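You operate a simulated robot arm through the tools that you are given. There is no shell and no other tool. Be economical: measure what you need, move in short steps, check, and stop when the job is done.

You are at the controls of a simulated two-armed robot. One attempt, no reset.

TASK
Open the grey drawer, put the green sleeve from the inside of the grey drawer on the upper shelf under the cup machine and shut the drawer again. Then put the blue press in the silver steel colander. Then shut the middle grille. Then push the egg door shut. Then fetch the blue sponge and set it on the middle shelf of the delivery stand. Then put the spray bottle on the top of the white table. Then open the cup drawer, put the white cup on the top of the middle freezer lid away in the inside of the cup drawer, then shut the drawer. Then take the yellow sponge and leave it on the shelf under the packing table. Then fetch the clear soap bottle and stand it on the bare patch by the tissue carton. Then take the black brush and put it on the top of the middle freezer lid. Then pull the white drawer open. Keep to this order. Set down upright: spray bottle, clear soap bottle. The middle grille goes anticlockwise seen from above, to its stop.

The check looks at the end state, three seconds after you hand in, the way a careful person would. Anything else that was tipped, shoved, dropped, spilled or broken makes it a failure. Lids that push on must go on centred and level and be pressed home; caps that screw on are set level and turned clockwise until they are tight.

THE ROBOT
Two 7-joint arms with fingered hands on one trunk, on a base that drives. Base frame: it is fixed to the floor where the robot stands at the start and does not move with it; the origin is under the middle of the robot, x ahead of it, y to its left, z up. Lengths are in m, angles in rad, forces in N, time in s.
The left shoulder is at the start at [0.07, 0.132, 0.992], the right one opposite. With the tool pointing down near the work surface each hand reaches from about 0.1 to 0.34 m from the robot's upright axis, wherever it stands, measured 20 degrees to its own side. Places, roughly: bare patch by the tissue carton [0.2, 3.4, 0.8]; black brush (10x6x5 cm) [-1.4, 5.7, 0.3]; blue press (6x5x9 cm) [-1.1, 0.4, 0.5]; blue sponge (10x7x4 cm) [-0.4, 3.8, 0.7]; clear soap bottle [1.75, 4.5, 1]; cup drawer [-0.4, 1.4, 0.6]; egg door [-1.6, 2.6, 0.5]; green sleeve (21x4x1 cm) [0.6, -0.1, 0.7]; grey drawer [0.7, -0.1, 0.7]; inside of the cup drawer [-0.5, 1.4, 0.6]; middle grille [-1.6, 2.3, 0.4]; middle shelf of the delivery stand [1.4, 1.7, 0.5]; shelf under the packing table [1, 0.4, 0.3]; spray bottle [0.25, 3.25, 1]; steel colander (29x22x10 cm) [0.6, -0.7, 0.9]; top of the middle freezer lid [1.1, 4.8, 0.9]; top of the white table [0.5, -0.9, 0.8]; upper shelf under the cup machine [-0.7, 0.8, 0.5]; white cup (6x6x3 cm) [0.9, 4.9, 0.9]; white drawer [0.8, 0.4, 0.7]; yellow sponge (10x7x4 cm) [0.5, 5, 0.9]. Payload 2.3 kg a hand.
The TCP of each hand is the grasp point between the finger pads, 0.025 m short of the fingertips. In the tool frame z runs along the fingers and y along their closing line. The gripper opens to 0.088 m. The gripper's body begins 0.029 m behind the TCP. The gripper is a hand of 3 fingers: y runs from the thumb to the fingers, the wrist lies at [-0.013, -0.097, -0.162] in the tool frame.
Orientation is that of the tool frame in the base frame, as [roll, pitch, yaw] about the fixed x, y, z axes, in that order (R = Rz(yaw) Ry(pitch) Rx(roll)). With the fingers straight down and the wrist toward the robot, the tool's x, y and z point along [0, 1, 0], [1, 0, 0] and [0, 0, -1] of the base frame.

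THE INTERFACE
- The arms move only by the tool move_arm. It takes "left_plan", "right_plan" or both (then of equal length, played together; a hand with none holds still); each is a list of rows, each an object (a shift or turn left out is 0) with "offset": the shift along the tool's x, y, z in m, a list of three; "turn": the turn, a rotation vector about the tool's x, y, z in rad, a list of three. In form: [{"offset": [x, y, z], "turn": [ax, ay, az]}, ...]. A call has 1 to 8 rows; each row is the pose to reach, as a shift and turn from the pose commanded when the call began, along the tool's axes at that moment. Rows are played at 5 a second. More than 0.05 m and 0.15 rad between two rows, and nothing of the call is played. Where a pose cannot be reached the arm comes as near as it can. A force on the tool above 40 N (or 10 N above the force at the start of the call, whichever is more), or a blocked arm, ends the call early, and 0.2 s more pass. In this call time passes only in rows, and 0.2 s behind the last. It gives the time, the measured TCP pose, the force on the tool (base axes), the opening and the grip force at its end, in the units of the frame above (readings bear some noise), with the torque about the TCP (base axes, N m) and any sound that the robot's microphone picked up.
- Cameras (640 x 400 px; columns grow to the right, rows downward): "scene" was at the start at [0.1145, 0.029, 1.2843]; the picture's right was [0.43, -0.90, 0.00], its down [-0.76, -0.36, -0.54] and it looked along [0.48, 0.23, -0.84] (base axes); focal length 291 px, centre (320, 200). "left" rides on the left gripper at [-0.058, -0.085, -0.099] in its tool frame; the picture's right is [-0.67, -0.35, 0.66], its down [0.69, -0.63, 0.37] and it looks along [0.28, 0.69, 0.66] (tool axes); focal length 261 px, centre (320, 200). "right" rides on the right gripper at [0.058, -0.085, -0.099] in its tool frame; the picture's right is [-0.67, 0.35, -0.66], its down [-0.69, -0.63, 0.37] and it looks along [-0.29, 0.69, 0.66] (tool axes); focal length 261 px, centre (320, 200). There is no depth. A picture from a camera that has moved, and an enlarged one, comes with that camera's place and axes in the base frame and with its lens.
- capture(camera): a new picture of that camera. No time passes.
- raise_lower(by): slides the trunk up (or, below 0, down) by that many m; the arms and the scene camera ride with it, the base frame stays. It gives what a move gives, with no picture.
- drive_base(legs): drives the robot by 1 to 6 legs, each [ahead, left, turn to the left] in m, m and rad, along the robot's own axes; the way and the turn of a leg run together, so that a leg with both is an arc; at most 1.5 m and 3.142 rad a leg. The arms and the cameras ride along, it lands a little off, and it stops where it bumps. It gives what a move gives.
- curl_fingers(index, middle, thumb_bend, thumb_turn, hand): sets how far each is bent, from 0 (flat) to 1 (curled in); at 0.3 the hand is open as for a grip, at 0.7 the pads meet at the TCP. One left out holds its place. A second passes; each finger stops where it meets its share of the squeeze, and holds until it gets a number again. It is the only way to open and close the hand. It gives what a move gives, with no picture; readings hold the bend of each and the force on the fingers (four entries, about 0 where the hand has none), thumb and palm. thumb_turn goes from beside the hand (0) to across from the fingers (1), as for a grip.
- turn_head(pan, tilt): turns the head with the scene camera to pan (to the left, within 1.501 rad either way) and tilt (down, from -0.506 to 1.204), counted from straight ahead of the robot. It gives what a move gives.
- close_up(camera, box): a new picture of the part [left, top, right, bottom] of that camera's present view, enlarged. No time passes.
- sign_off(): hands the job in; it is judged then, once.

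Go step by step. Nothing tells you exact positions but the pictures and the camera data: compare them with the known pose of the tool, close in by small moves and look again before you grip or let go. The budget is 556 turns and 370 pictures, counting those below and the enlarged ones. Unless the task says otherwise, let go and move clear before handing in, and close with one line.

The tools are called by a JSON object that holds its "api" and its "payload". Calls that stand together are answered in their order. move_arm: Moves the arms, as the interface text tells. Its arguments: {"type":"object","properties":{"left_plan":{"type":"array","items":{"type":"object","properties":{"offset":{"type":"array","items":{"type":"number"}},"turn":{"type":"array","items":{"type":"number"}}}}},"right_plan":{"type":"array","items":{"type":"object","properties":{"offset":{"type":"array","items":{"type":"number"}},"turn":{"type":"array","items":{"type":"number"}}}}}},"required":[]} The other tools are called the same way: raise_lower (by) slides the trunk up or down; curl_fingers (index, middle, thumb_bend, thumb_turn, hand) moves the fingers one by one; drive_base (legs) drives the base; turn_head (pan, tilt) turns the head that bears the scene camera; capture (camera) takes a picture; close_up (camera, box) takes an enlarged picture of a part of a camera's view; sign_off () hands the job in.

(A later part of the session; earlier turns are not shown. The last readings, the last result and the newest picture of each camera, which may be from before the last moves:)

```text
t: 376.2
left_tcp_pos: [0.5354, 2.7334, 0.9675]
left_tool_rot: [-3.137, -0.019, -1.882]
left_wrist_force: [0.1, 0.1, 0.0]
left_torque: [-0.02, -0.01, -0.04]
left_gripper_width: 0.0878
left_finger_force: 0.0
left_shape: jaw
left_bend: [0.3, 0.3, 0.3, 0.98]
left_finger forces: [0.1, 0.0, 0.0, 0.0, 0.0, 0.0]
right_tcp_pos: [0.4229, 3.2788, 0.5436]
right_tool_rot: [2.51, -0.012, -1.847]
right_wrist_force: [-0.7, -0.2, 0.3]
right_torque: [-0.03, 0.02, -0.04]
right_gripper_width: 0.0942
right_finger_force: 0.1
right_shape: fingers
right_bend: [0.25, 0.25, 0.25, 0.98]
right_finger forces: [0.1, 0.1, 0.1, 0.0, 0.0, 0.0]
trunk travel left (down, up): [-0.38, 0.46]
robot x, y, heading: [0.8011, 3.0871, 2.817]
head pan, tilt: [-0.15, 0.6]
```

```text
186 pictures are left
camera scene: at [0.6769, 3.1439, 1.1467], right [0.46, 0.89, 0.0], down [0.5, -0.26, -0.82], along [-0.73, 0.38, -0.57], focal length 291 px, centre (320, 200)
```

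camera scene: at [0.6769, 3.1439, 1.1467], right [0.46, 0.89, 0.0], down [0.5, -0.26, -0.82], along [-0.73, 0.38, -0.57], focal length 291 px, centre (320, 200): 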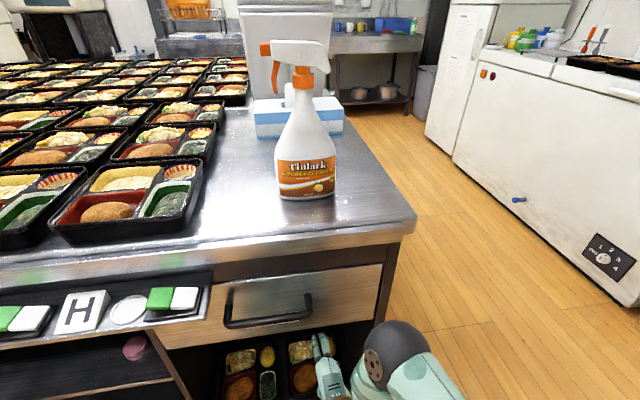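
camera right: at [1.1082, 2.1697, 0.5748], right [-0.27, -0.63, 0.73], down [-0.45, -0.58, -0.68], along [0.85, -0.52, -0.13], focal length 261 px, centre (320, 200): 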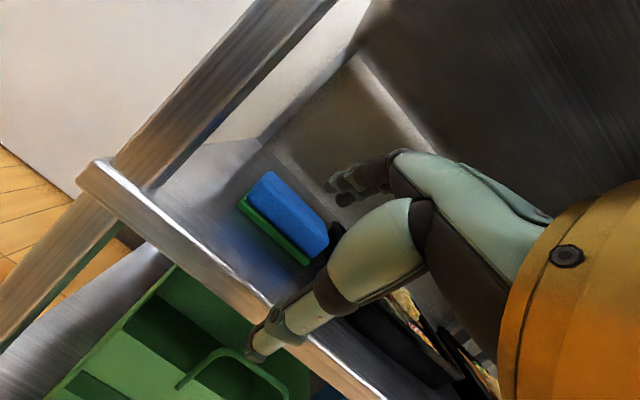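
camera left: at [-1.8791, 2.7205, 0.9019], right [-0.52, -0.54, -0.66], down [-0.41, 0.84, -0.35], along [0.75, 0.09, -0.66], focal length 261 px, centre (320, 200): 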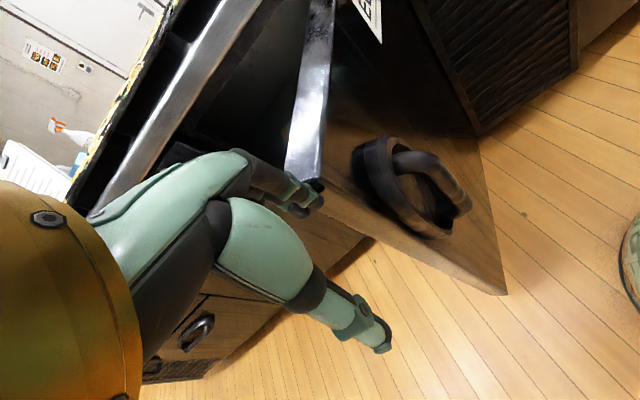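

{"api": "raise_lower", "payload": {"by": 0.4}}

{"api": "move_arm", "payload": {"right_plan": [{"offset": [0, -0.02, -0.03], "turn": [0.13, 0, 0]}, {"offset": [0, -0.03, -0.07], "turn": [0.26, 0, 0]}, {"offset": [0, -0.02, -0.11], "turn": [0.39, 0, 0]}, {"offset": [0, -0.01, -0.15], "turn": [0.52, 0, 0]}, {"offset": [0, 0, -0.19], "turn": [0.632, 0, 0]}]}}

{"api": "capture", "payload": {"camera": "scene"}}

{"api": "capture", "payload": {"camera": "right"}}

```text
t: 380.1
left_tcp_pos: [0.5338, 2.7335, 1.3686]
left_tool_rot: [-3.138, -0.018, -1.881]
left_wrist_force: [0.6, -0.6, 0.4]
left_torque: [0.0, 0.0, -0.01]
left_gripper_width: 0.0879
left_finger_force: 0.0
left_shape: jaw
left_bend: [0.3, 0.3, 0.3, 0.98]
left_finger forces: [0.0, 0.0, 0.0, 0.0, 0.1, 0.0]
right_tcp_pos: [0.4218, 3.2778, 0.9437]
right_tool_rot: [2.511, -0.013, -1.848]
right_wrist_force: [-0.2, -0.3, 0.8]
right_torque: [0.0, -0.01, 0.02]
right_gripper_width: 0.094
right_finger_force: 0.0
right_shape: fingers
right_bend: [0.25, 0.25, 0.25, 0.98]
right_finger forces: [0.1, 0.0, 0.0, 0.0, 0.0, 0.0]
trunk travel left (down, up): [-0.78, 0.06]
robot x, y, heading: [0.8019, 3.091, 2.817]
head pan, tilt: [-0.15, 0.6]
```

```text
t: 381.3
left_tcp_pos: [0.5388, 2.7324, 1.3678]
left_tool_rot: [3.141, -0.017, -1.882]
left_wrist_force: [0.3, 0.4, 0.4]
left_torque: [-0.01, 0.0, -0.02]
left_gripper_width: 0.0878
left_finger_force: 0.1
left_shape: jaw
left_bend: [0.3, 0.3, 0.3, 0.98]
left_finger forces: [0.0, 0.0, 0.0, 0.1, 0.0, 0.0]
right_tcp_pos: [0.5285, 3.2483, 1.0988]
right_tool_rot: [3.14, -0.014, -1.845]
right_wrist_force: [0.5, 0.3, -0.1]
right_torque: [-0.01, 0.01, -0.02]
right_gripper_width: 0.0941
right_finger_force: 0.2
right_shape: fingers
right_bend: [0.25, 0.25, 0.25, 0.98]
right_finger forces: [0.0, 0.0, 0.1, 0.1, 0.0, 0.0]
right hand out of reach, approached as far as the arm can: row 4
trunk travel left (down, up): [-0.78, 0.06]
robot x, y, heading: [0.7998, 3.0882, 2.812]
head pan, tilt: [-0.15, 0.6]
```

```text
185 pictures are left
camera scene: at [0.6797, 3.1431, 1.5469], right [0.46, 0.89, 0.0], down [0.5, -0.26, -0.83], along [-0.73, 0.38, -0.56], focal length 291 px, centre (320, 200)
```

scene: 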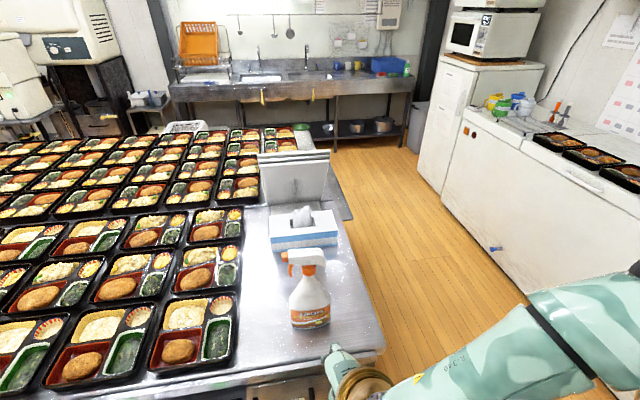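

```text
184 pictures are left
camera right: at [0.5949, 3.1693, 1.1994], right [-0.15, 0.75, 0.65], down [0.79, 0.48, -0.38], along [-0.59, 0.45, -0.66], focal length 261 px, centre (320, 200)
```

right: 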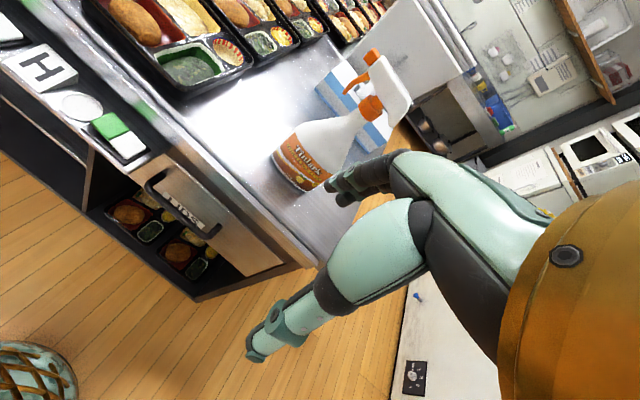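

{"api": "raise_lower", "payload": {"by": 0.06}}

{"api": "drive_base", "payload": {"legs": [[0.19, 0.01, 0]]}}

{"api": "capture", "payload": {"camera": "right"}}

{"api": "capture", "payload": {"camera": "scene"}}

```text
t: 382.3
left_tcp_pos: [0.5351, 2.7332, 1.4263]
left_tool_rot: [-3.139, -0.017, -1.882]
left_wrist_force: [-0.5, 0.7, -0.8]
left_torque: [0.02, -0.02, -0.02]
left_gripper_width: 0.0877
left_finger_force: 0.0
left_shape: jaw
left_bend: [0.3, 0.3, 0.3, 0.98]
left_finger forces: [0.1, 0.0, 0.0, 0.0, 0.0, 0.0]
right_tcp_pos: [0.5267, 3.2482, 1.1569]
right_tool_rot: [-3.14, -0.01, -1.848]
right_wrist_force: [-0.2, 0.2, -0.2]
right_torque: [0.01, -0.01, 0.04]
right_gripper_width: 0.094
right_finger_force: 0.0
right_shape: fingers
right_bend: [0.25, 0.25, 0.25, 0.98]
right_finger forces: [0.0, 0.0, 0.0, 0.1, 0.0, 0.0]
trunk travel left (down, up): [-0.84, 0.0]
robot x, y, heading: [0.8003, 3.0894, 2.819]
head pan, tilt: [-0.15, 0.6]
```

```text
t: 383.9
left_tcp_pos: [0.3519, 2.7837, 1.4285]
left_tool_rot: [-3.141, -0.017, -1.88]
left_wrist_force: [-0.1, -0.5, -0.5]
left_torque: [-0.01, 0.03, -0.02]
left_gripper_width: 0.0876
left_finger_force: 0.1
left_shape: jaw
left_bend: [0.3, 0.3, 0.3, 0.98]
left_finger forces: [0.0, 0.0, 0.1, 0.2, 0.1, 0.0]
right_tcp_pos: [0.3428, 3.3002, 1.1586]
right_tool_rot: [3.14, -0.012, -1.847]
right_wrist_force: [-0.1, -0.6, 0.3]
right_torque: [0.03, 0.0, -0.04]
right_gripper_width: 0.0943
right_finger_force: 0.0
right_shape: fingers
right_bend: [0.25, 0.25, 0.25, 0.98]
right_finger forces: [0.0, 0.0, 0.0, 0.1, 0.0, 0.1]
trunk travel left (down, up): [-0.84, 0.0]
robot x, y, heading: [0.6125, 3.1423, 2.821]
head pan, tilt: [-0.15, 0.6]
```

```text
183 pictures are left
camera right: at [0.408, 3.2214, 1.2591], right [-0.15, 0.75, 0.65], down [0.79, 0.48, -0.38], along [-0.59, 0.46, -0.66], focal length 261 px, centre (320, 200)
```

right: 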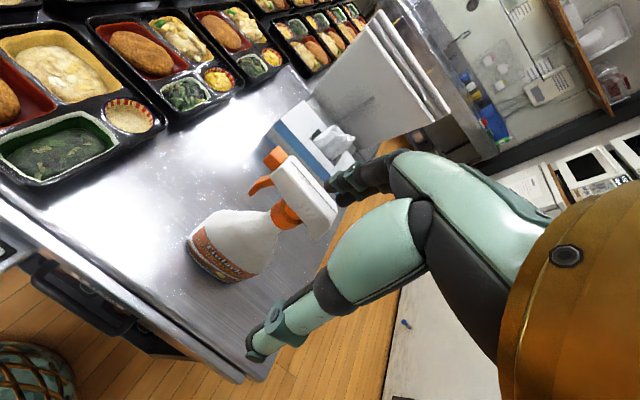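

```text
182 pictures are left
camera scene: at [0.4941, 3.1949, 1.6071], right [0.46, 0.89, 0.0], down [0.5, -0.26, -0.83], along [-0.74, 0.38, -0.56], focal length 291 px, centre (320, 200)
```

scene: 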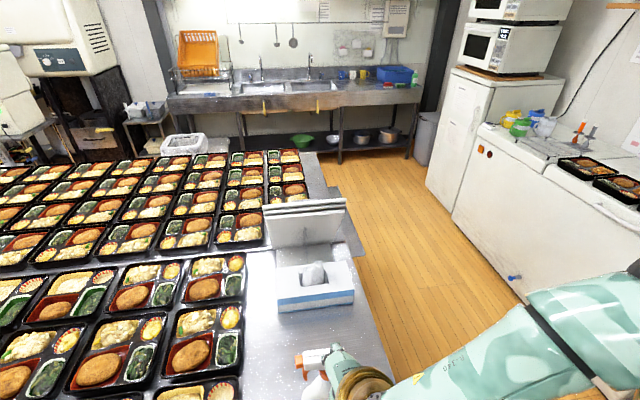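

{"api": "move_arm", "payload": {"right_plan": [{"offset": [0.003, 0.045, 0]}, {"offset": [0.006, 0.087, 0]}]}}

{"api": "capture", "payload": {"camera": "right"}}

```text
t: 384.5
left_tcp_pos: [0.3468, 2.7846, 1.4267]
left_tool_rot: [-3.137, -0.019, -1.88]
left_wrist_force: [-0.2, 0.1, 0.5]
left_torque: [-0.01, -0.03, 0.03]
left_gripper_width: 0.0876
left_finger_force: 0.0
left_shape: jaw
left_bend: [0.3, 0.3, 0.3, 0.98]
left_finger forces: [0.0, 0.0, 0.1, 0.0, 0.0, 0.0]
right_tcp_pos: [0.2533, 3.3172, 1.1553]
right_tool_rot: [-3.14, -0.012, -1.847]
right_wrist_force: [0.7, 1.0, 0.5]
right_torque: [-0.01, -0.02, -0.02]
right_gripper_width: 0.0941
right_finger_force: 0.0
right_shape: fingers
right_bend: [0.25, 0.25, 0.25, 0.98]
right_finger forces: [0.1, 0.0, 0.0, 0.0, 0.0, 0.1]
trunk travel left (down, up): [-0.84, 0.0]
robot x, y, heading: [0.6115, 3.1411, 2.822]
head pan, tilt: [-0.15, 0.6]
```

```text
181 pictures are left
camera right: at [0.3173, 3.2387, 1.2566], right [-0.15, 0.75, 0.65], down [0.79, 0.48, -0.37], along [-0.59, 0.46, -0.66], focal length 261 px, centre (320, 200)
```

right: 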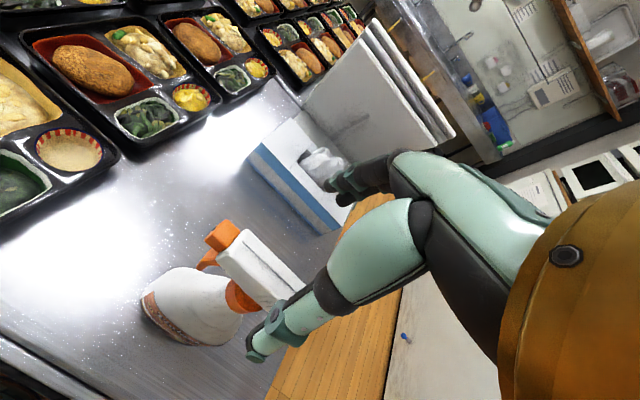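

{"api": "move_arm", "payload": {"right_plan": [{"offset": [0.001, 0.003, 0.03], "turn": [0, 0, -0.03]}, {"offset": [0.002, 0.005, 0.06], "turn": [0, 0, -0.06]}, {"offset": [0.002, 0.005, 0.078], "turn": [0, 0, -0.06]}]}}

{"api": "capture", "payload": {"camera": "right"}}

```text
t: 385.3
left_tcp_pos: [0.3475, 2.7856, 1.4274]
left_tool_rot: [-3.137, -0.018, -1.879]
left_wrist_force: [-0.1, -0.7, 0.7]
left_torque: [0.07, 0.02, 0.0]
left_gripper_width: 0.0879
left_finger_force: 0.0
left_shape: jaw
left_bend: [0.3, 0.3, 0.3, 0.98]
left_finger forces: [0.1, 0.0, 0.0, 0.0, 0.0, 0.0]
right_tcp_pos: [0.2485, 3.3166, 1.0771]
right_tool_rot: [3.141, -0.013, -1.785]
right_wrist_force: [-0.3, 0.7, -0.3]
right_torque: [-0.01, -0.02, 0.01]
right_gripper_width: 0.0943
right_finger_force: 0.0
right_shape: fingers
right_bend: [0.25, 0.25, 0.25, 0.98]
right_finger forces: [0.1, 0.0, 0.0, 0.0, 0.0, 0.0]
trunk travel left (down, up): [-0.84, 0.0]
robot x, y, heading: [0.6128, 3.1399, 2.821]
head pan, tilt: [-0.15, 0.6]
```

```text
180 pictures are left
camera right: at [0.3176, 3.2426, 1.1785], right [-0.2, 0.74, 0.65], down [0.76, 0.53, -0.37], along [-0.62, 0.42, -0.66], focal length 261 px, centre (320, 200)
```

right: 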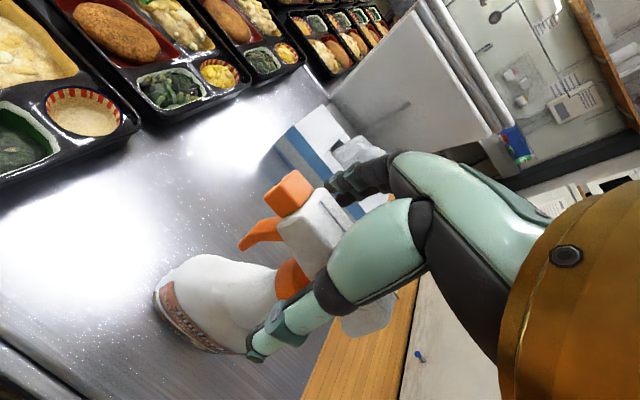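

Head is between thumb and fingers. Closing firmly.

{"api": "curl_fingers", "payload": {"hand": "right", "index": 0.68, "middle": 0.68, "thumb_bend": 0.66}}

{"api": "capture", "payload": {"camera": "right"}}

```text
t: 386.3
left_tcp_pos: [0.3474, 2.7847, 1.427]
left_tool_rot: [-3.136, -0.018, -1.881]
left_wrist_force: [-0.2, 1.1, -0.3]
left_torque: [-0.03, 0.03, -0.05]
left_gripper_width: 0.0877
left_finger_force: 0.2
left_shape: jaw
left_bend: [0.3, 0.3, 0.3, 0.98]
left_finger forces: [0.0, 0.0, 0.0, 0.1, 0.1, 0.0]
right_tcp_pos: [0.2484, 3.3155, 1.0765]
right_tool_rot: [-3.14, -0.012, -1.786]
right_wrist_force: [0.1, -0.5, 0.0]
right_torque: [0.08, 0.05, 0.01]
right_gripper_width: 0.0105
right_finger_force: 4.3
right_shape: fingers
right_bend: [0.67, 0.64, 0.62, 0.97]
right_finger forces: [1.0, 2.8, 0.1, 0.0, 4.3, 0.0]
trunk travel left (down, up): [-0.84, 0.0]
robot x, y, heading: [0.6118, 3.1413, 2.816]
head pan, tilt: [-0.15, 0.6]
```

```text
179 pictures are left
camera right: at [0.3173, 3.2421, 1.1787], right [-0.2, 0.74, 0.65], down [0.76, 0.53, -0.37], along [-0.62, 0.42, -0.66], focal length 261 px, centre (320, 200)
```

right: 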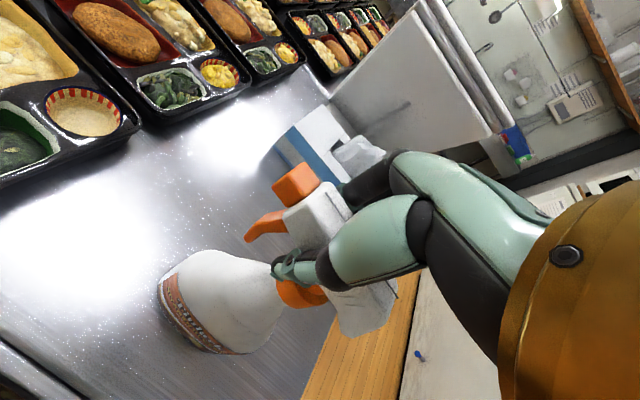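

{"api": "curl_fingers", "payload": {"hand": "right", "index": 0.82, "middle": 0.8, "thumb_bend": 0.78}}

{"api": "move_arm", "payload": {"right_plan": [{"offset": [0, 0, -0.02]}, {"offset": [0, 0, -0.04]}]}}

{"api": "capture", "payload": {"camera": "right"}}

```text
t: 387.3
left_tcp_pos: [0.3466, 2.7863, 1.4279]
left_tool_rot: [-3.138, -0.018, -1.881]
left_wrist_force: [-0.5, 0.0, 0.1]
left_torque: [-0.01, -0.02, -0.01]
left_gripper_width: 0.0876
left_finger_force: 0.1
left_shape: jaw
left_bend: [0.3, 0.3, 0.3, 0.98]
left_finger forces: [0.0, 0.0, 0.0, 0.1, 0.0, 0.1]
right_tcp_pos: [0.2477, 3.3174, 1.0783]
right_tool_rot: [-3.14, -0.013, -1.785]
right_wrist_force: [-0.9, 0.0, 0.6]
right_torque: [-0.03, -0.04, 0.01]
right_gripper_width: 0.0035
right_finger_force: 26.7
right_shape: fingers
right_bend: [0.8, 0.76, 0.67, 0.92]
right_finger forces: [16.9, 12.2, 0.0, 0.0, 23.4, 0.0]
trunk travel left (down, up): [-0.84, 0.0]
robot x, y, heading: [0.609, 3.1414, 2.819]
head pan, tilt: [-0.15, 0.6]
```

```text
t: 387.9
left_tcp_pos: [0.3471, 2.7851, 1.4277]
left_tool_rot: [-3.138, -0.018, -1.879]
left_wrist_force: [0.3, -0.1, 0.0]
left_torque: [0.03, 0.0, -0.04]
left_gripper_width: 0.0876
left_finger_force: 0.0
left_shape: jaw
left_bend: [0.3, 0.3, 0.3, 0.98]
left_finger forces: [0.0, 0.0, 0.0, 0.1, 0.0, 0.0]
right_tcp_pos: [0.247, 3.3147, 1.1193]
right_tool_rot: [-3.14, -0.013, -1.787]
right_wrist_force: [-0.8, 0.2, -7.5]
right_torque: [-0.03, 0.02, -0.01]
right_gripper_width: 0.0035
right_finger_force: 25.6
right_shape: fingers
right_bend: [0.8, 0.76, 0.67, 0.92]
right_finger forces: [15.9, 11.9, 0.0, 0.0, 23.3, 0.0]
trunk travel left (down, up): [-0.84, 0.0]
robot x, y, heading: [0.6142, 3.1445, 2.818]
head pan, tilt: [-0.15, 0.6]
```

```text
178 pictures are left
camera right: at [0.3156, 3.241, 1.2206], right [-0.2, 0.74, 0.65], down [0.76, 0.53, -0.37], along [-0.62, 0.42, -0.67], focal length 261 px, centre (320, 200)
```

right: 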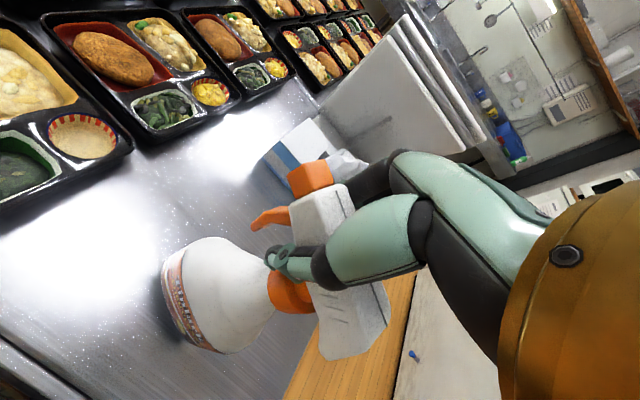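

{"api": "drive_base", "payload": {"legs": [[-0.32, 0, 0], [0, 1.3, 0], [0, 1.3, 0]]}}

{"api": "capture", "payload": {"camera": "right"}}

```text
t: 402.2
left_tcp_pos: [-0.1246, 0.1923, 1.4288]
left_tool_rot: [-3.135, -0.02, -1.856]
left_wrist_force: [0.3, -0.3, -0.3]
left_torque: [0.02, -0.01, 0.04]
left_gripper_width: 0.0877
left_finger_force: 0.1
left_shape: jaw
left_bend: [0.3, 0.3, 0.3, 0.98]
left_finger forces: [0.0, 0.0, 0.1, 0.1, 0.0, 0.0]
right_tcp_pos: [-0.238, 0.7203, 1.1196]
right_tool_rot: [-3.141, -0.014, -1.76]
right_wrist_force: [-0.3, -0.4, -6.4]
right_torque: [-0.06, -0.03, 0.02]
right_gripper_width: 0.0029
right_finger_force: 22.8
right_shape: fingers
right_bend: [0.81, 0.77, 0.68, 0.93]
right_finger forces: [12.9, 11.3, 0.0, 0.0, 20.2, 0.1]
trunk travel left (down, up): [-0.84, 0.0]
robot x, y, heading: [0.1333, 0.5526, 2.842]
head pan, tilt: [-0.15, 0.6]
```

```text
177 pictures are left
camera right: at [-0.1676, 0.6476, 1.22], right [-0.22, 0.73, 0.65], down [0.75, 0.55, -0.37], along [-0.63, 0.4, -0.67], focal length 261 px, centre (320, 200)
```

right: 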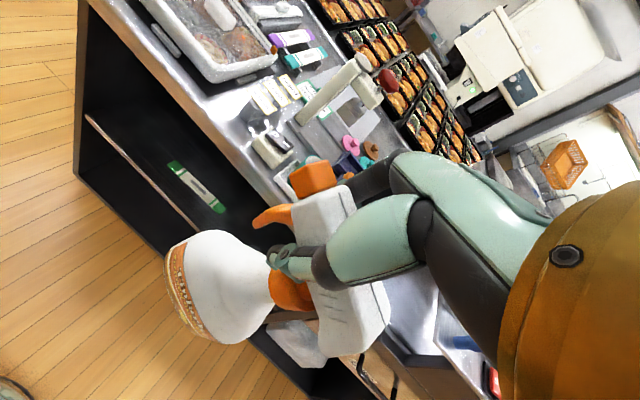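

{"api": "drive_base", "payload": {"legs": [[0.05, 1.3, 0], [0, 0, -1.57], [0, 0, -1.58]]}}

{"api": "turn_head", "payload": {"pan": -0.1, "tilt": 0.7}}

{"api": "capture", "payload": {"camera": "scene"}}

```text
t: 416.3
left_tcp_pos: [-0.0244, -0.2769, 1.4269]
left_tool_rot: [-3.137, -0.017, 1.238]
left_wrist_force: [0.3, 0.9, -0.1]
left_torque: [0.01, -0.01, 0.0]
left_gripper_width: 0.0876
left_finger_force: 0.0
left_shape: jaw
left_bend: [0.3, 0.3, 0.3, 0.98]
left_finger forces: [0.0, 0.1, 0.0, 0.0, 0.1, 0.0]
right_tcp_pos: [0.0641, -0.808, 1.1195]
right_tool_rot: [-3.14, -0.014, 1.331]
right_wrist_force: [0.6, 0.8, -6.9]
right_torque: [0.01, 0.03, 0.0]
right_gripper_width: 0.0023
right_finger_force: 20.6
right_shape: fingers
right_bend: [0.81, 0.77, 0.69, 0.93]
right_finger forces: [12.3, 10.5, 0.0, 0.1, 18.7, 0.0]
trunk travel left (down, up): [-0.84, 0.0]
robot x, y, heading: [-0.3016, -0.6265, -0.343]
head pan, tilt: [-0.15, 0.6]
```

```text
t: 416.9
left_tcp_pos: [-0.0235, -0.2767, 1.4271]
left_tool_rot: [-3.137, -0.016, 1.238]
left_wrist_force: [-0.4, 0.2, -0.2]
left_torque: [0.0, 0.01, 0.0]
left_gripper_width: 0.0878
left_finger_force: 0.0
left_shape: jaw
left_bend: [0.3, 0.3, 0.3, 0.98]
left_finger forces: [0.0, 0.1, 0.1, 0.1, 0.1, 0.1]
right_tcp_pos: [0.0639, -0.8083, 1.1186]
right_tool_rot: [-3.14, -0.011, 1.33]
right_wrist_force: [-1.1, 0.1, -7.5]
right_torque: [0.04, 0.0, 0.0]
right_gripper_width: 0.0024
right_finger_force: 20.7
right_shape: fingers
right_bend: [0.81, 0.77, 0.69, 0.93]
right_finger forces: [12.2, 10.5, 0.1, 0.0, 18.7, 0.1]
trunk travel left (down, up): [-0.84, 0.0]
robot x, y, heading: [-0.3002, -0.6279, -0.347]
head pan, tilt: [-0.099, 0.7]
```

```text
176 pictures are left
camera scene: at [-0.1725, -0.681, 1.5978], right [-0.43, -0.9, 0.0], down [-0.58, 0.28, -0.76], along [0.69, -0.33, -0.65], focal length 291 px, centre (320, 200)
```

scene: 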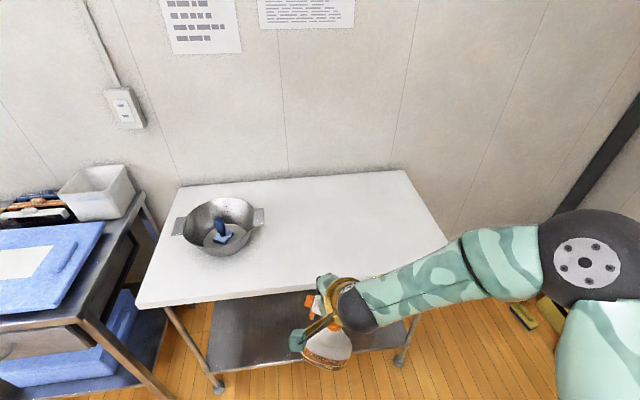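

{"api": "drive_base", "payload": {"legs": [[0.36, -0.04, 0.03]]}}

{"api": "move_arm", "payload": {"right_plan": [{"offset": [0, 0.03, 0]}, {"offset": [0, 0.06, 0]}]}}

{"api": "capture", "payload": {"camera": "scene"}}

{"api": "capture", "payload": {"camera": "right"}}

```text
t: 419.3
left_tcp_pos: [0.2925, -0.4225, 1.4265]
left_tool_rot: [-3.139, -0.018, 1.276]
left_wrist_force: [0.0, 0.2, 0.6]
left_torque: [-0.01, -0.02, 0.0]
left_gripper_width: 0.0876
left_finger_force: 0.1
left_shape: jaw
left_bend: [0.3, 0.3, 0.3, 0.98]
left_finger forces: [0.0, 0.0, 0.1, 0.0, 0.0, 0.0]
right_tcp_pos: [0.4029, -0.9501, 1.1204]
right_tool_rot: [3.14, -0.011, 1.369]
right_wrist_force: [-0.2, 0.6, -7.5]
right_torque: [0.04, 0.07, 0.0]
right_gripper_width: 0.0026
right_finger_force: 20.8
right_shape: fingers
right_bend: [0.81, 0.77, 0.69, 0.93]
right_finger forces: [12.4, 10.6, 0.0, 0.1, 19.0, 0.1]
trunk travel left (down, up): [-0.84, 0.0]
robot x, y, heading: [0.0339, -0.7805, -0.306]
head pan, tilt: [-0.099, 0.7]
```

```text
t: 419.9
left_tcp_pos: [0.2967, -0.4212, 1.4275]
left_tool_rot: [-3.134, -0.016, 1.277]
left_wrist_force: [0.2, -0.1, -0.2]
left_torque: [0.01, 0.0, 0.01]
left_gripper_width: 0.0875
left_finger_force: 0.0
left_shape: jaw
left_bend: [0.3, 0.3, 0.3, 0.98]
left_finger forces: [0.1, 0.1, 0.1, 0.0, 0.0, 0.0]
right_tcp_pos: [0.4632, -0.9613, 1.1174]
right_tool_rot: [-3.138, -0.014, 1.372]
right_wrist_force: [0.4, 0.4, -7.5]
right_torque: [0.07, -0.03, 0.0]
right_gripper_width: 0.0022
right_finger_force: 19.6
right_shape: fingers
right_bend: [0.81, 0.77, 0.69, 0.93]
right_finger forces: [11.8, 10.4, 0.0, 0.0, 18.7, 0.0]
trunk travel left (down, up): [-0.84, 0.0]
robot x, y, heading: [0.0352, -0.7811, -0.303]
head pan, tilt: [-0.099, 0.7]
```

```text
175 pictures are left
camera scene: at [0.165, -0.8317, 1.5976], right [-0.4, -0.92, 0.0], down [-0.59, 0.25, -0.76], along [0.7, -0.3, -0.65], focal length 291 px, centre (320, 200)
```

scene: 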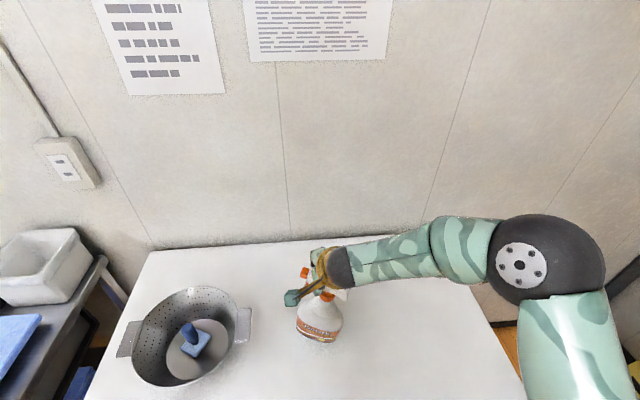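

```text
174 pictures are left
camera right: at [0.3902, -0.8905, 1.2188], right [0.21, -0.73, 0.65], down [-0.75, -0.54, -0.37], along [0.62, -0.41, -0.67], focal length 261 px, centre (320, 200)
```

right: 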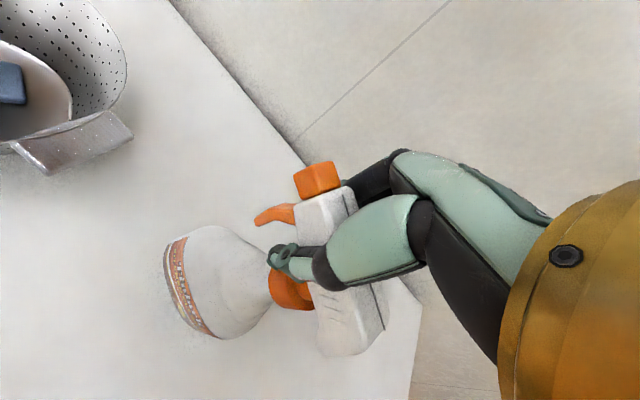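

{"api": "raise_lower", "payload": {"by": -0.07}}

{"api": "capture", "payload": {"camera": "right"}}

{"api": "close_up", "payload": {"camera": "scene", "box": [220, 200, 420, 380]}}

```text
t: 420.7
left_tcp_pos: [0.29, -0.4175, 1.3716]
left_tool_rot: [3.141, -0.015, 1.28]
left_wrist_force: [-0.5, 0.0, -1.7]
left_torque: [0.02, 0.0, 0.0]
left_gripper_width: 0.0877
left_finger_force: 0.0
left_shape: jaw
left_bend: [0.3, 0.3, 0.3, 0.98]
left_finger forces: [0.0, 0.1, 0.0, 0.0, 0.0, 0.1]
right_tcp_pos: [0.4653, -0.9571, 1.0714]
right_tool_rot: [3.115, -0.015, 1.377]
right_wrist_force: [2.9, 0.4, 13.7]
right_torque: [-0.4, -0.34, 0.08]
right_gripper_width: 0.0018
right_finger_force: 54.4
right_shape: fingers
right_bend: [0.81, 0.81, 0.72, 0.93]
right_finger forces: [8.9, 81.7, 0.1, 0.1, 19.0, 0.1]
trunk travel left (down, up): [-0.785, 0.055]
robot x, y, heading: [0.0343, -0.7828, -0.306]
head pan, tilt: [-0.099, 0.7]
stopped: the force on the tool passed its limit at 54 N (the readings are from after the stop); the commanded pose is now the measured one
```

```text
173 pictures are left
camera right: at [0.3882, -0.8861, 1.1715], right [0.19, -0.73, 0.65], down [-0.74, -0.55, -0.39], along [0.64, -0.41, -0.65], focal length 261 px, centre (320, 200)
```

right: 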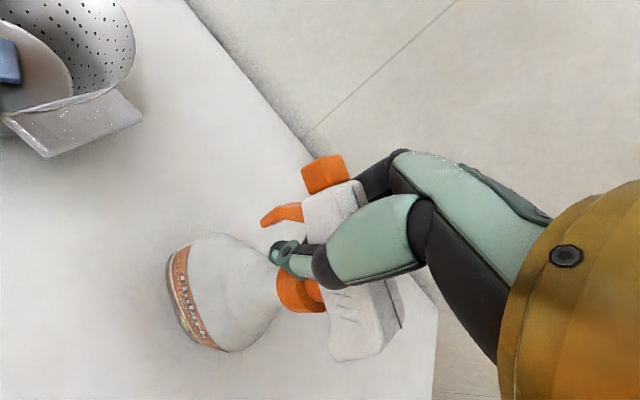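

```text
2.22 times, centred on (320, 290) of scene
camera zoom: at [0.1584, -0.8268, 1.5427], right [-0.39, -0.92, 0.0], down [-0.59, 0.25, -0.77], along [0.7, -0.3, -0.64], focal length 647 px, centre (320, 0)
```

zoom: 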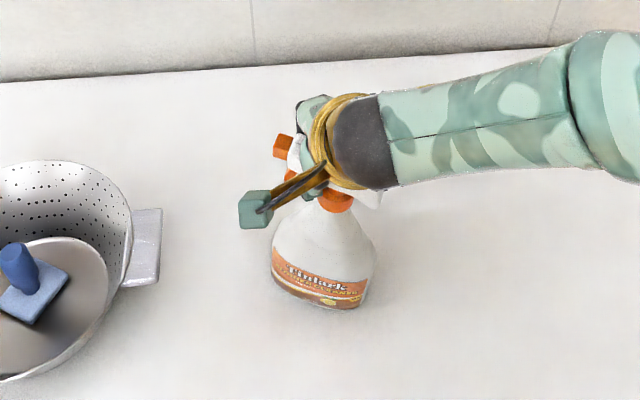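

{"api": "raise_lower", "payload": {"by": 0.008}}

{"api": "capture", "payload": {"camera": "right"}}

```text
t: 421.3
left_tcp_pos: [0.2954, -0.4221, 1.3796]
left_tool_rot: [-3.137, -0.018, 1.278]
left_wrist_force: [-0.3, -0.3, -0.2]
left_torque: [0.03, -0.01, 0.03]
left_gripper_width: 0.0877
left_finger_force: 0.1
left_shape: jaw
left_bend: [0.3, 0.3, 0.3, 0.98]
left_finger forces: [0.0, 0.1, 0.0, 0.0, 0.0, 0.1]
right_tcp_pos: [0.4661, -0.9622, 1.0765]
right_tool_rot: [3.126, -0.018, 1.373]
right_wrist_force: [0.8, -0.7, -7.3]
right_torque: [-0.13, -0.09, 0.02]
right_gripper_width: 0.0016
right_finger_force: 36.6
right_shape: fingers
right_bend: [0.81, 0.79, 0.71, 0.93]
right_finger forces: [14.8, 41.0, 0.0, 0.0, 17.0, 0.0]
trunk travel left (down, up): [-0.793, 0.047]
robot x, y, heading: [0.0321, -0.7821, -0.308]
head pan, tilt: [-0.099, 0.7]
```

```text
171 pictures are left
camera right: at [0.3911, -0.89, 1.1766], right [0.2, -0.73, 0.65], down [-0.74, -0.54, -0.39], along [0.64, -0.41, -0.65], focal length 261 px, centre (320, 200)
```

right: 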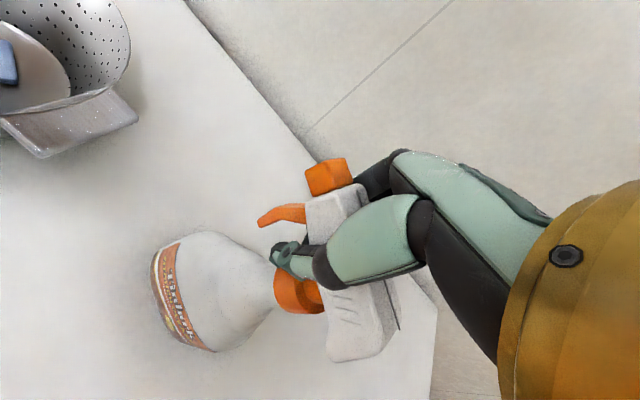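

{"api": "raise_lower", "payload": {"by": -0.005}}

{"api": "close_up", "payload": {"camera": "scene", "box": [240, 220, 400, 370]}}

```text
t: 421.8
left_tcp_pos: [0.2927, -0.4203, 1.3762]
left_tool_rot: [-3.137, -0.017, 1.278]
left_wrist_force: [-0.4, -0.2, 1.1]
left_torque: [-0.02, 0.01, -0.03]
left_gripper_width: 0.0877
left_finger_force: 0.1
left_shape: jaw
left_bend: [0.3, 0.3, 0.3, 0.98]
left_finger forces: [0.0, 0.1, 0.0, 0.1, 0.0, 0.1]
right_tcp_pos: [0.4655, -0.9605, 1.0753]
right_tool_rot: [3.122, -0.017, 1.373]
right_wrist_force: [1.1, 0.5, 2.4]
right_torque: [-0.03, -0.09, 0.03]
right_gripper_width: 0.0013
right_finger_force: 36.0
right_shape: fingers
right_bend: [0.81, 0.8, 0.71, 0.93]
right_finger forces: [12.3, 44.0, 0.0, 0.0, 16.0, 0.0]
trunk travel left (down, up): [-0.788, 0.052]
robot x, y, heading: [0.0354, -0.7771, -0.305]
head pan, tilt: [-0.099, 0.7]
```

```text
2.67 times, centred on (320, 295) of scene
camera zoom: at [0.1611, -0.8297, 1.5458], right [-0.39, -0.92, 0.0], down [-0.59, 0.25, -0.77], along [0.7, -0.3, -0.64], focal length 776 px, centre (320, -53)
```

zoom: 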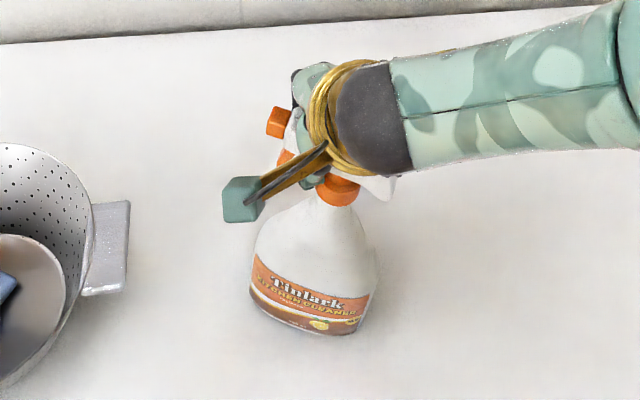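

{"api": "curl_fingers", "payload": {"hand": "right", "index": 0.6, "middle": 0.6, "thumb_bend": 0.58}}

{"api": "curl_fingers", "payload": {"hand": "right", "index": 0.25, "middle": 0.25, "thumb_bend": 0.25}}

{"api": "capture", "payload": {"camera": "right"}}

```text
t: 422.8
left_tcp_pos: [0.2909, -0.4184, 1.3748]
left_tool_rot: [3.141, -0.014, 1.278]
left_wrist_force: [0.2, -0.2, -0.8]
left_torque: [0.01, -0.02, 0.01]
left_gripper_width: 0.0877
left_finger_force: 0.2
left_shape: jaw
left_bend: [0.3, 0.3, 0.3, 0.98]
left_finger forces: [0.0, 0.0, 0.0, 0.0, 0.0, 0.1]
right_tcp_pos: [0.4636, -0.9579, 1.0752]
right_tool_rot: [3.118, -0.015, 1.374]
right_wrist_force: [2.3, 2.0, 18.8]
right_torque: [-0.07, 0.04, 0.0]
right_gripper_width: 0.0226
right_finger_force: 11.9
right_shape: fingers
right_bend: [0.6, 0.79, 0.57, 0.96]
right_finger forces: [0.0, 21.0, 0.0, 0.0, 2.4, 0.0]
trunk travel left (down, up): [-0.788, 0.052]
robot x, y, heading: [0.0369, -0.7843, -0.305]
head pan, tilt: [-0.099, 0.7]
```

```text
t: 423.8
left_tcp_pos: [0.2932, -0.4214, 1.3752]
left_tool_rot: [-3.139, -0.02, 1.279]
left_wrist_force: [0.5, 1.2, -0.8]
left_torque: [0.04, 0.0, 0.02]
left_gripper_width: 0.0873
left_finger_force: 0.1
left_shape: jaw
left_bend: [0.3, 0.3, 0.3, 0.98]
left_finger forces: [0.0, 0.0, 0.0, 0.0, 0.0, 0.0]
right_tcp_pos: [0.4649, -0.9613, 1.0731]
right_tool_rot: [3.123, -0.018, 1.374]
right_wrist_force: [-1.1, 0.0, -1.0]
right_torque: [0.04, -0.04, 0.03]
right_gripper_width: 0.095
right_finger_force: 0.3
right_shape: fingers
right_bend: [0.25, 0.25, 0.24, 0.98]
right_finger forces: [0.0, 0.0, 0.1, 0.1, 0.9, 0.0]
trunk travel left (down, up): [-0.788, 0.052]
robot x, y, heading: [0.0341, -0.782, -0.309]
head pan, tilt: [-0.099, 0.7]
```

```text
169 pictures are left
camera right: at [0.389, -0.8895, 1.1729], right [0.2, -0.73, 0.65], down [-0.74, -0.54, -0.39], along [0.64, -0.41, -0.65], focal length 261 px, centre (320, 200)
```

right: 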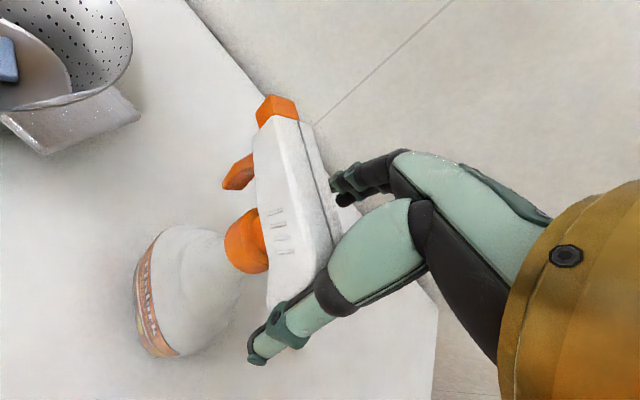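

{"api": "move_arm", "payload": {"right_plan": [{"offset": [0, -0.006, -0.01]}, {"offset": [0, -0.006, -0.05]}, {"offset": [0, -0.006, -0.08]}]}}

{"api": "capture", "payload": {"camera": "right"}}

{"api": "close_up", "payload": {"camera": "scene", "box": [240, 200, 400, 370]}}

```text
t: 424.6
left_tcp_pos: [0.2919, -0.4212, 1.375]
left_tool_rot: [-3.139, -0.017, 1.276]
left_wrist_force: [-0.1, 0.1, 0.9]
left_torque: [0.0, 0.0, -0.01]
left_gripper_width: 0.0878
left_finger_force: 0.0
left_shape: jaw
left_bend: [0.3, 0.3, 0.3, 0.98]
left_finger forces: [0.0, 0.0, 0.1, 0.0, 0.0, 0.1]
right_tcp_pos: [0.4563, -0.9592, 1.1544]
right_tool_rot: [3.122, -0.018, 1.377]
right_wrist_force: [0.1, -0.1, -0.2]
right_torque: [0.02, -0.01, -0.02]
right_gripper_width: 0.0946
right_finger_force: 0.1
right_shape: fingers
right_bend: [0.25, 0.25, 0.25, 0.98]
right_finger forces: [0.1, 0.0, 0.0, 0.1, 0.0, 0.0]
trunk travel left (down, up): [-0.788, 0.052]
robot x, y, heading: [0.0326, -0.7867, -0.306]
head pan, tilt: [-0.099, 0.7]
```

```text
168 pictures are left
camera right: at [0.3811, -0.888, 1.2536], right [0.2, -0.73, 0.65], down [-0.74, -0.54, -0.39], along [0.64, -0.41, -0.65], focal length 261 px, centre (320, 200)
```

right: 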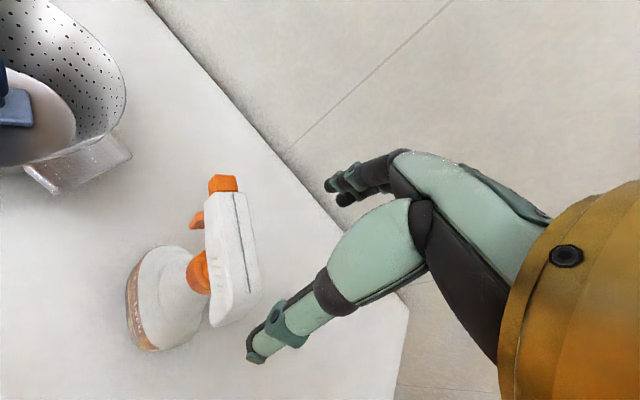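

```text
2.35 times, centred on (320, 285) of scene
camera zoom: at [0.1607, -0.8309, 1.5457], right [-0.39, -0.92, 0.0], down [-0.59, 0.25, -0.77], along [0.7, -0.3, -0.64], focal length 685 px, centre (320, 0)
```

zoom: 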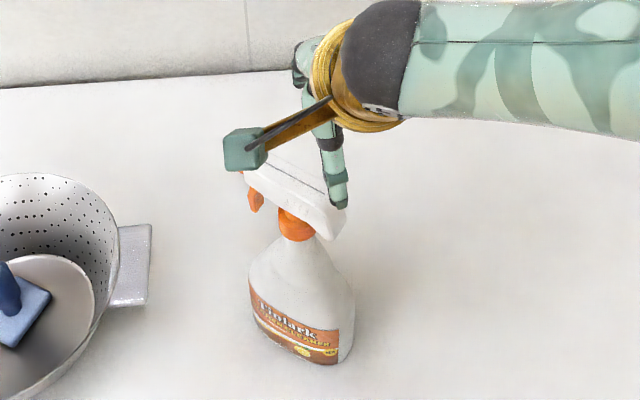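

{"api": "raise_lower", "payload": {"by": 0.05}}

{"api": "drive_base", "payload": {"legs": [[-0.35, 0, 0], [0, 0, 1.57], [0, 0, 1.57], [0.05, -1.3, 0]]}}

{"api": "turn_head", "payload": {"pan": -0.5, "tilt": 0.7}}

{"api": "capture", "payload": {"camera": "scene"}}

```text
t: 425.5
left_tcp_pos: [0.294, -0.4207, 1.4255]
left_tool_rot: [-3.137, -0.017, 1.278]
left_wrist_force: [0.8, 0.6, -0.3]
left_torque: [0.03, 0.04, 0.02]
left_gripper_width: 0.0878
left_finger_force: 0.0
left_shape: jaw
left_bend: [0.3, 0.3, 0.3, 0.98]
left_finger forces: [0.0, 0.0, 0.0, 0.0, 0.0, 0.0]
right_tcp_pos: [0.4577, -0.9603, 1.2036]
right_tool_rot: [3.121, -0.017, 1.375]
right_wrist_force: [0.6, -0.3, -0.6]
right_torque: [0.02, -0.02, -0.03]
right_gripper_width: 0.0947
right_finger_force: 0.1
right_shape: fingers
right_bend: [0.25, 0.25, 0.25, 0.98]
right_finger forces: [0.0, 0.1, 0.0, 0.0, 0.1, 0.1]
trunk travel left (down, up): [-0.838, 0.002]
robot x, y, heading: [0.0333, -0.7835, -0.31]
head pan, tilt: [-0.099, 0.7]
```

```text
t: 441.6
left_tcp_pos: [-0.2445, 0.1994, 1.4253]
left_tool_rot: [-3.138, -0.018, -1.812]
left_wrist_force: [-0.4, 0.5, 1.2]
left_torque: [0.01, 0.03, 0.0]
left_gripper_width: 0.0875
left_finger_force: 0.0
left_shape: jaw
left_bend: [0.3, 0.3, 0.3, 0.98]
left_finger forces: [0.0, 0.0, 0.1, 0.0, 0.0, 0.0]
right_tcp_pos: [-0.4362, 0.7285, 1.2046]
right_tool_rot: [3.122, -0.018, -1.719]
right_wrist_force: [0.2, -0.5, -0.2]
right_torque: [0.01, -0.02, 0.02]
right_gripper_width: 0.0947
right_finger_force: 0.1
right_shape: fingers
right_bend: [0.25, 0.25, 0.25, 0.98]
right_finger forces: [0.0, 0.1, 0.0, 0.1, 0.1, 0.0]
trunk travel left (down, up): [-0.838, 0.002]
robot x, y, heading: [-0.0039, 0.5752, 2.888]
head pan, tilt: [-0.099, 0.7]
```

```text
t: 442.4
left_tcp_pos: [-0.2442, 0.2013, 1.4264]
left_tool_rot: [-3.14, -0.017, -1.811]
left_wrist_force: [-1.0, 0.2, -0.6]
left_torque: [-0.02, 0.04, 0.01]
left_gripper_width: 0.0877
left_finger_force: 0.0
left_shape: jaw
left_bend: [0.3, 0.3, 0.3, 0.98]
left_finger forces: [0.1, 0.0, 0.0, 0.1, 0.0, 0.0]
right_tcp_pos: [-0.4362, 0.7301, 1.2017]
right_tool_rot: [3.123, -0.016, -1.718]
right_wrist_force: [-0.4, 1.1, 0.2]
right_torque: [-0.03, 0.01, 0.0]
right_gripper_width: 0.0946
right_finger_force: 0.0
right_shape: fingers
right_bend: [0.25, 0.25, 0.25, 0.98]
right_finger forces: [0.1, 0.1, 0.0, 0.0, 0.1, 0.0]
trunk travel left (down, up): [-0.838, 0.002]
robot x, y, heading: [-0.006, 0.5722, 2.888]
head pan, tilt: [-0.499, 0.7]
```

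```text
166 pictures are left
camera scene: at [-0.1126, 0.6437, 1.5957], right [0.68, 0.73, 0.0], down [0.47, -0.44, -0.76], along [-0.56, 0.52, -0.64], focal length 291 px, centre (320, 200)
```

scene: 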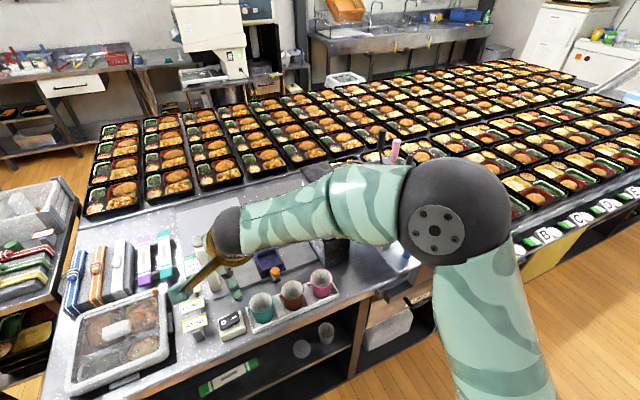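

{"api": "drive_base", "payload": {"legs": [[-0.12, -0.55, -0.065]]}}

{"api": "raise_lower", "payload": {"by": -0.35}}

{"api": "turn_head", "payload": {"pan": 0.1, "tilt": 0.7}}

{"api": "capture", "payload": {"camera": "scene"}}

```text
t: 445.6
left_tcp_pos: [-0.0008, 0.699, 1.4235]
left_tool_rot: [-3.137, -0.016, -1.878]
left_wrist_force: [0.6, 0.0, -0.1]
left_torque: [0.04, 0.02, -0.02]
left_gripper_width: 0.0876
left_finger_force: 0.0
left_shape: jaw
left_bend: [0.3, 0.3, 0.3, 0.98]
left_finger forces: [0.0, 0.1, 0.0, 0.0, 0.0, 0.0]
right_tcp_pos: [-0.1567, 1.2412, 1.2041]
right_tool_rot: [3.123, -0.017, -1.782]
right_wrist_force: [0.6, -0.3, -0.3]
right_torque: [0.0, 0.0, -0.01]
right_gripper_width: 0.0943
right_finger_force: 0.0
right_shape: fingers
right_bend: [0.25, 0.25, 0.25, 0.98]
right_finger forces: [0.0, 0.1, 0.0, 0.0, 0.0, 0.1]
trunk travel left (down, up): [-0.838, 0.002]
robot x, y, heading: [0.2678, 1.0583, 2.82]
head pan, tilt: [-0.499, 0.7]
```

```text
t: 449.0
left_tcp_pos: [-0.0001, 0.702, 1.0749]
left_tool_rot: [-3.138, -0.017, -1.879]
left_wrist_force: [0.5, 0.8, 0.5]
left_torque: [0.02, -0.02, 0.01]
left_gripper_width: 0.0877
left_finger_force: 0.1
left_shape: jaw
left_bend: [0.3, 0.3, 0.3, 0.98]
left_finger forces: [0.1, 0.1, 0.1, 0.0, 0.1, 0.0]
right_tcp_pos: [-0.1552, 1.2429, 0.8525]
right_tool_rot: [3.123, -0.015, -1.782]
right_wrist_force: [-1.0, -0.2, 0.0]
right_torque: [-0.04, 0.01, 0.02]
right_gripper_width: 0.0945
right_finger_force: 0.0
right_shape: fingers
right_bend: [0.25, 0.25, 0.25, 0.98]
right_finger forces: [0.0, 0.0, 0.1, 0.1, 0.0, 0.0]
trunk travel left (down, up): [-0.488, 0.352]
robot x, y, heading: [0.2621, 1.0577, 2.82]
head pan, tilt: [-0.499, 0.7]
```

```text
t: 450.0
left_tcp_pos: [-0.0005, 0.7022, 1.0754]
left_tool_rot: [-3.139, -0.017, -1.877]
left_wrist_force: [-0.8, 0.1, 0.1]
left_torque: [-0.01, -0.03, -0.05]
left_gripper_width: 0.0876
left_finger_force: 0.0
left_shape: jaw
left_bend: [0.3, 0.3, 0.3, 0.98]
left_finger forces: [0.1, 0.0, 0.1, 0.1, 0.0, 0.0]
right_tcp_pos: [-0.1557, 1.2433, 0.8539]
right_tool_rot: [3.123, -0.019, -1.783]
right_wrist_force: [0.5, 0.4, 0.2]
right_torque: [0.01, -0.02, 0.0]
right_gripper_width: 0.0948
right_finger_force: 0.1
right_shape: fingers
right_bend: [0.25, 0.25, 0.25, 0.98]
right_finger forces: [0.0, 0.0, 0.0, 0.1, 0.0, 0.0]
trunk travel left (down, up): [-0.488, 0.352]
robot x, y, heading: [0.267, 1.0555, 2.82]
head pan, tilt: [0.099, 0.7]
```

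```text
165 pictures are left
camera scene: at [0.1362, 1.0921, 1.2457], right [0.22, 0.98, 0.0], down [0.63, -0.14, -0.76], along [-0.75, 0.17, -0.64], focal length 291 px, centre (320, 200)
```

scene: 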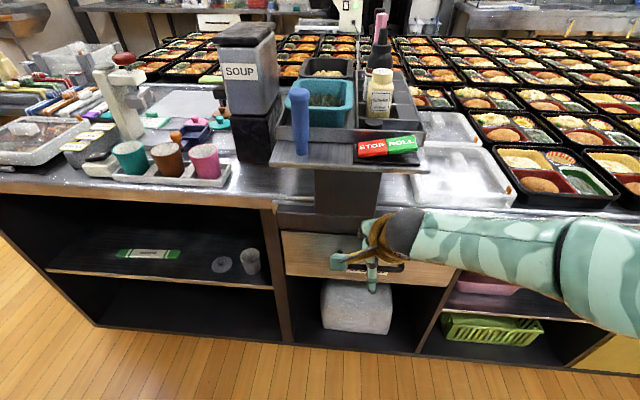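

{"api": "close_up", "payload": {"camera": "scene", "box": [260, 130, 480, 340]}}

{"api": "capture", "payload": {"camera": "right"}}

```text
1.90 times, centred on (370, 235) of scene
camera zoom: at [0.1362, 1.0921, 1.2457], right [0.22, 0.98, 0.0], down [0.63, -0.14, -0.76], along [-0.75, 0.17, -0.64], focal length 554 px, centre (225, 133)
```

zoom: 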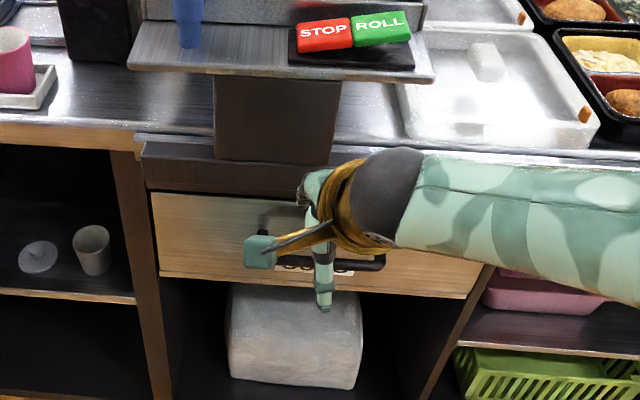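

```text
163 pictures are left
camera right: at [-0.0839, 1.1691, 0.953], right [-0.19, 0.74, 0.65], down [0.75, 0.53, -0.39], along [-0.63, 0.42, -0.65], focal length 261 px, centre (320, 200)
```

right: 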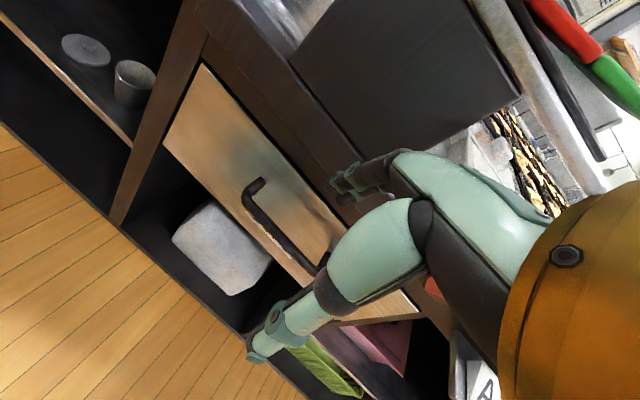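

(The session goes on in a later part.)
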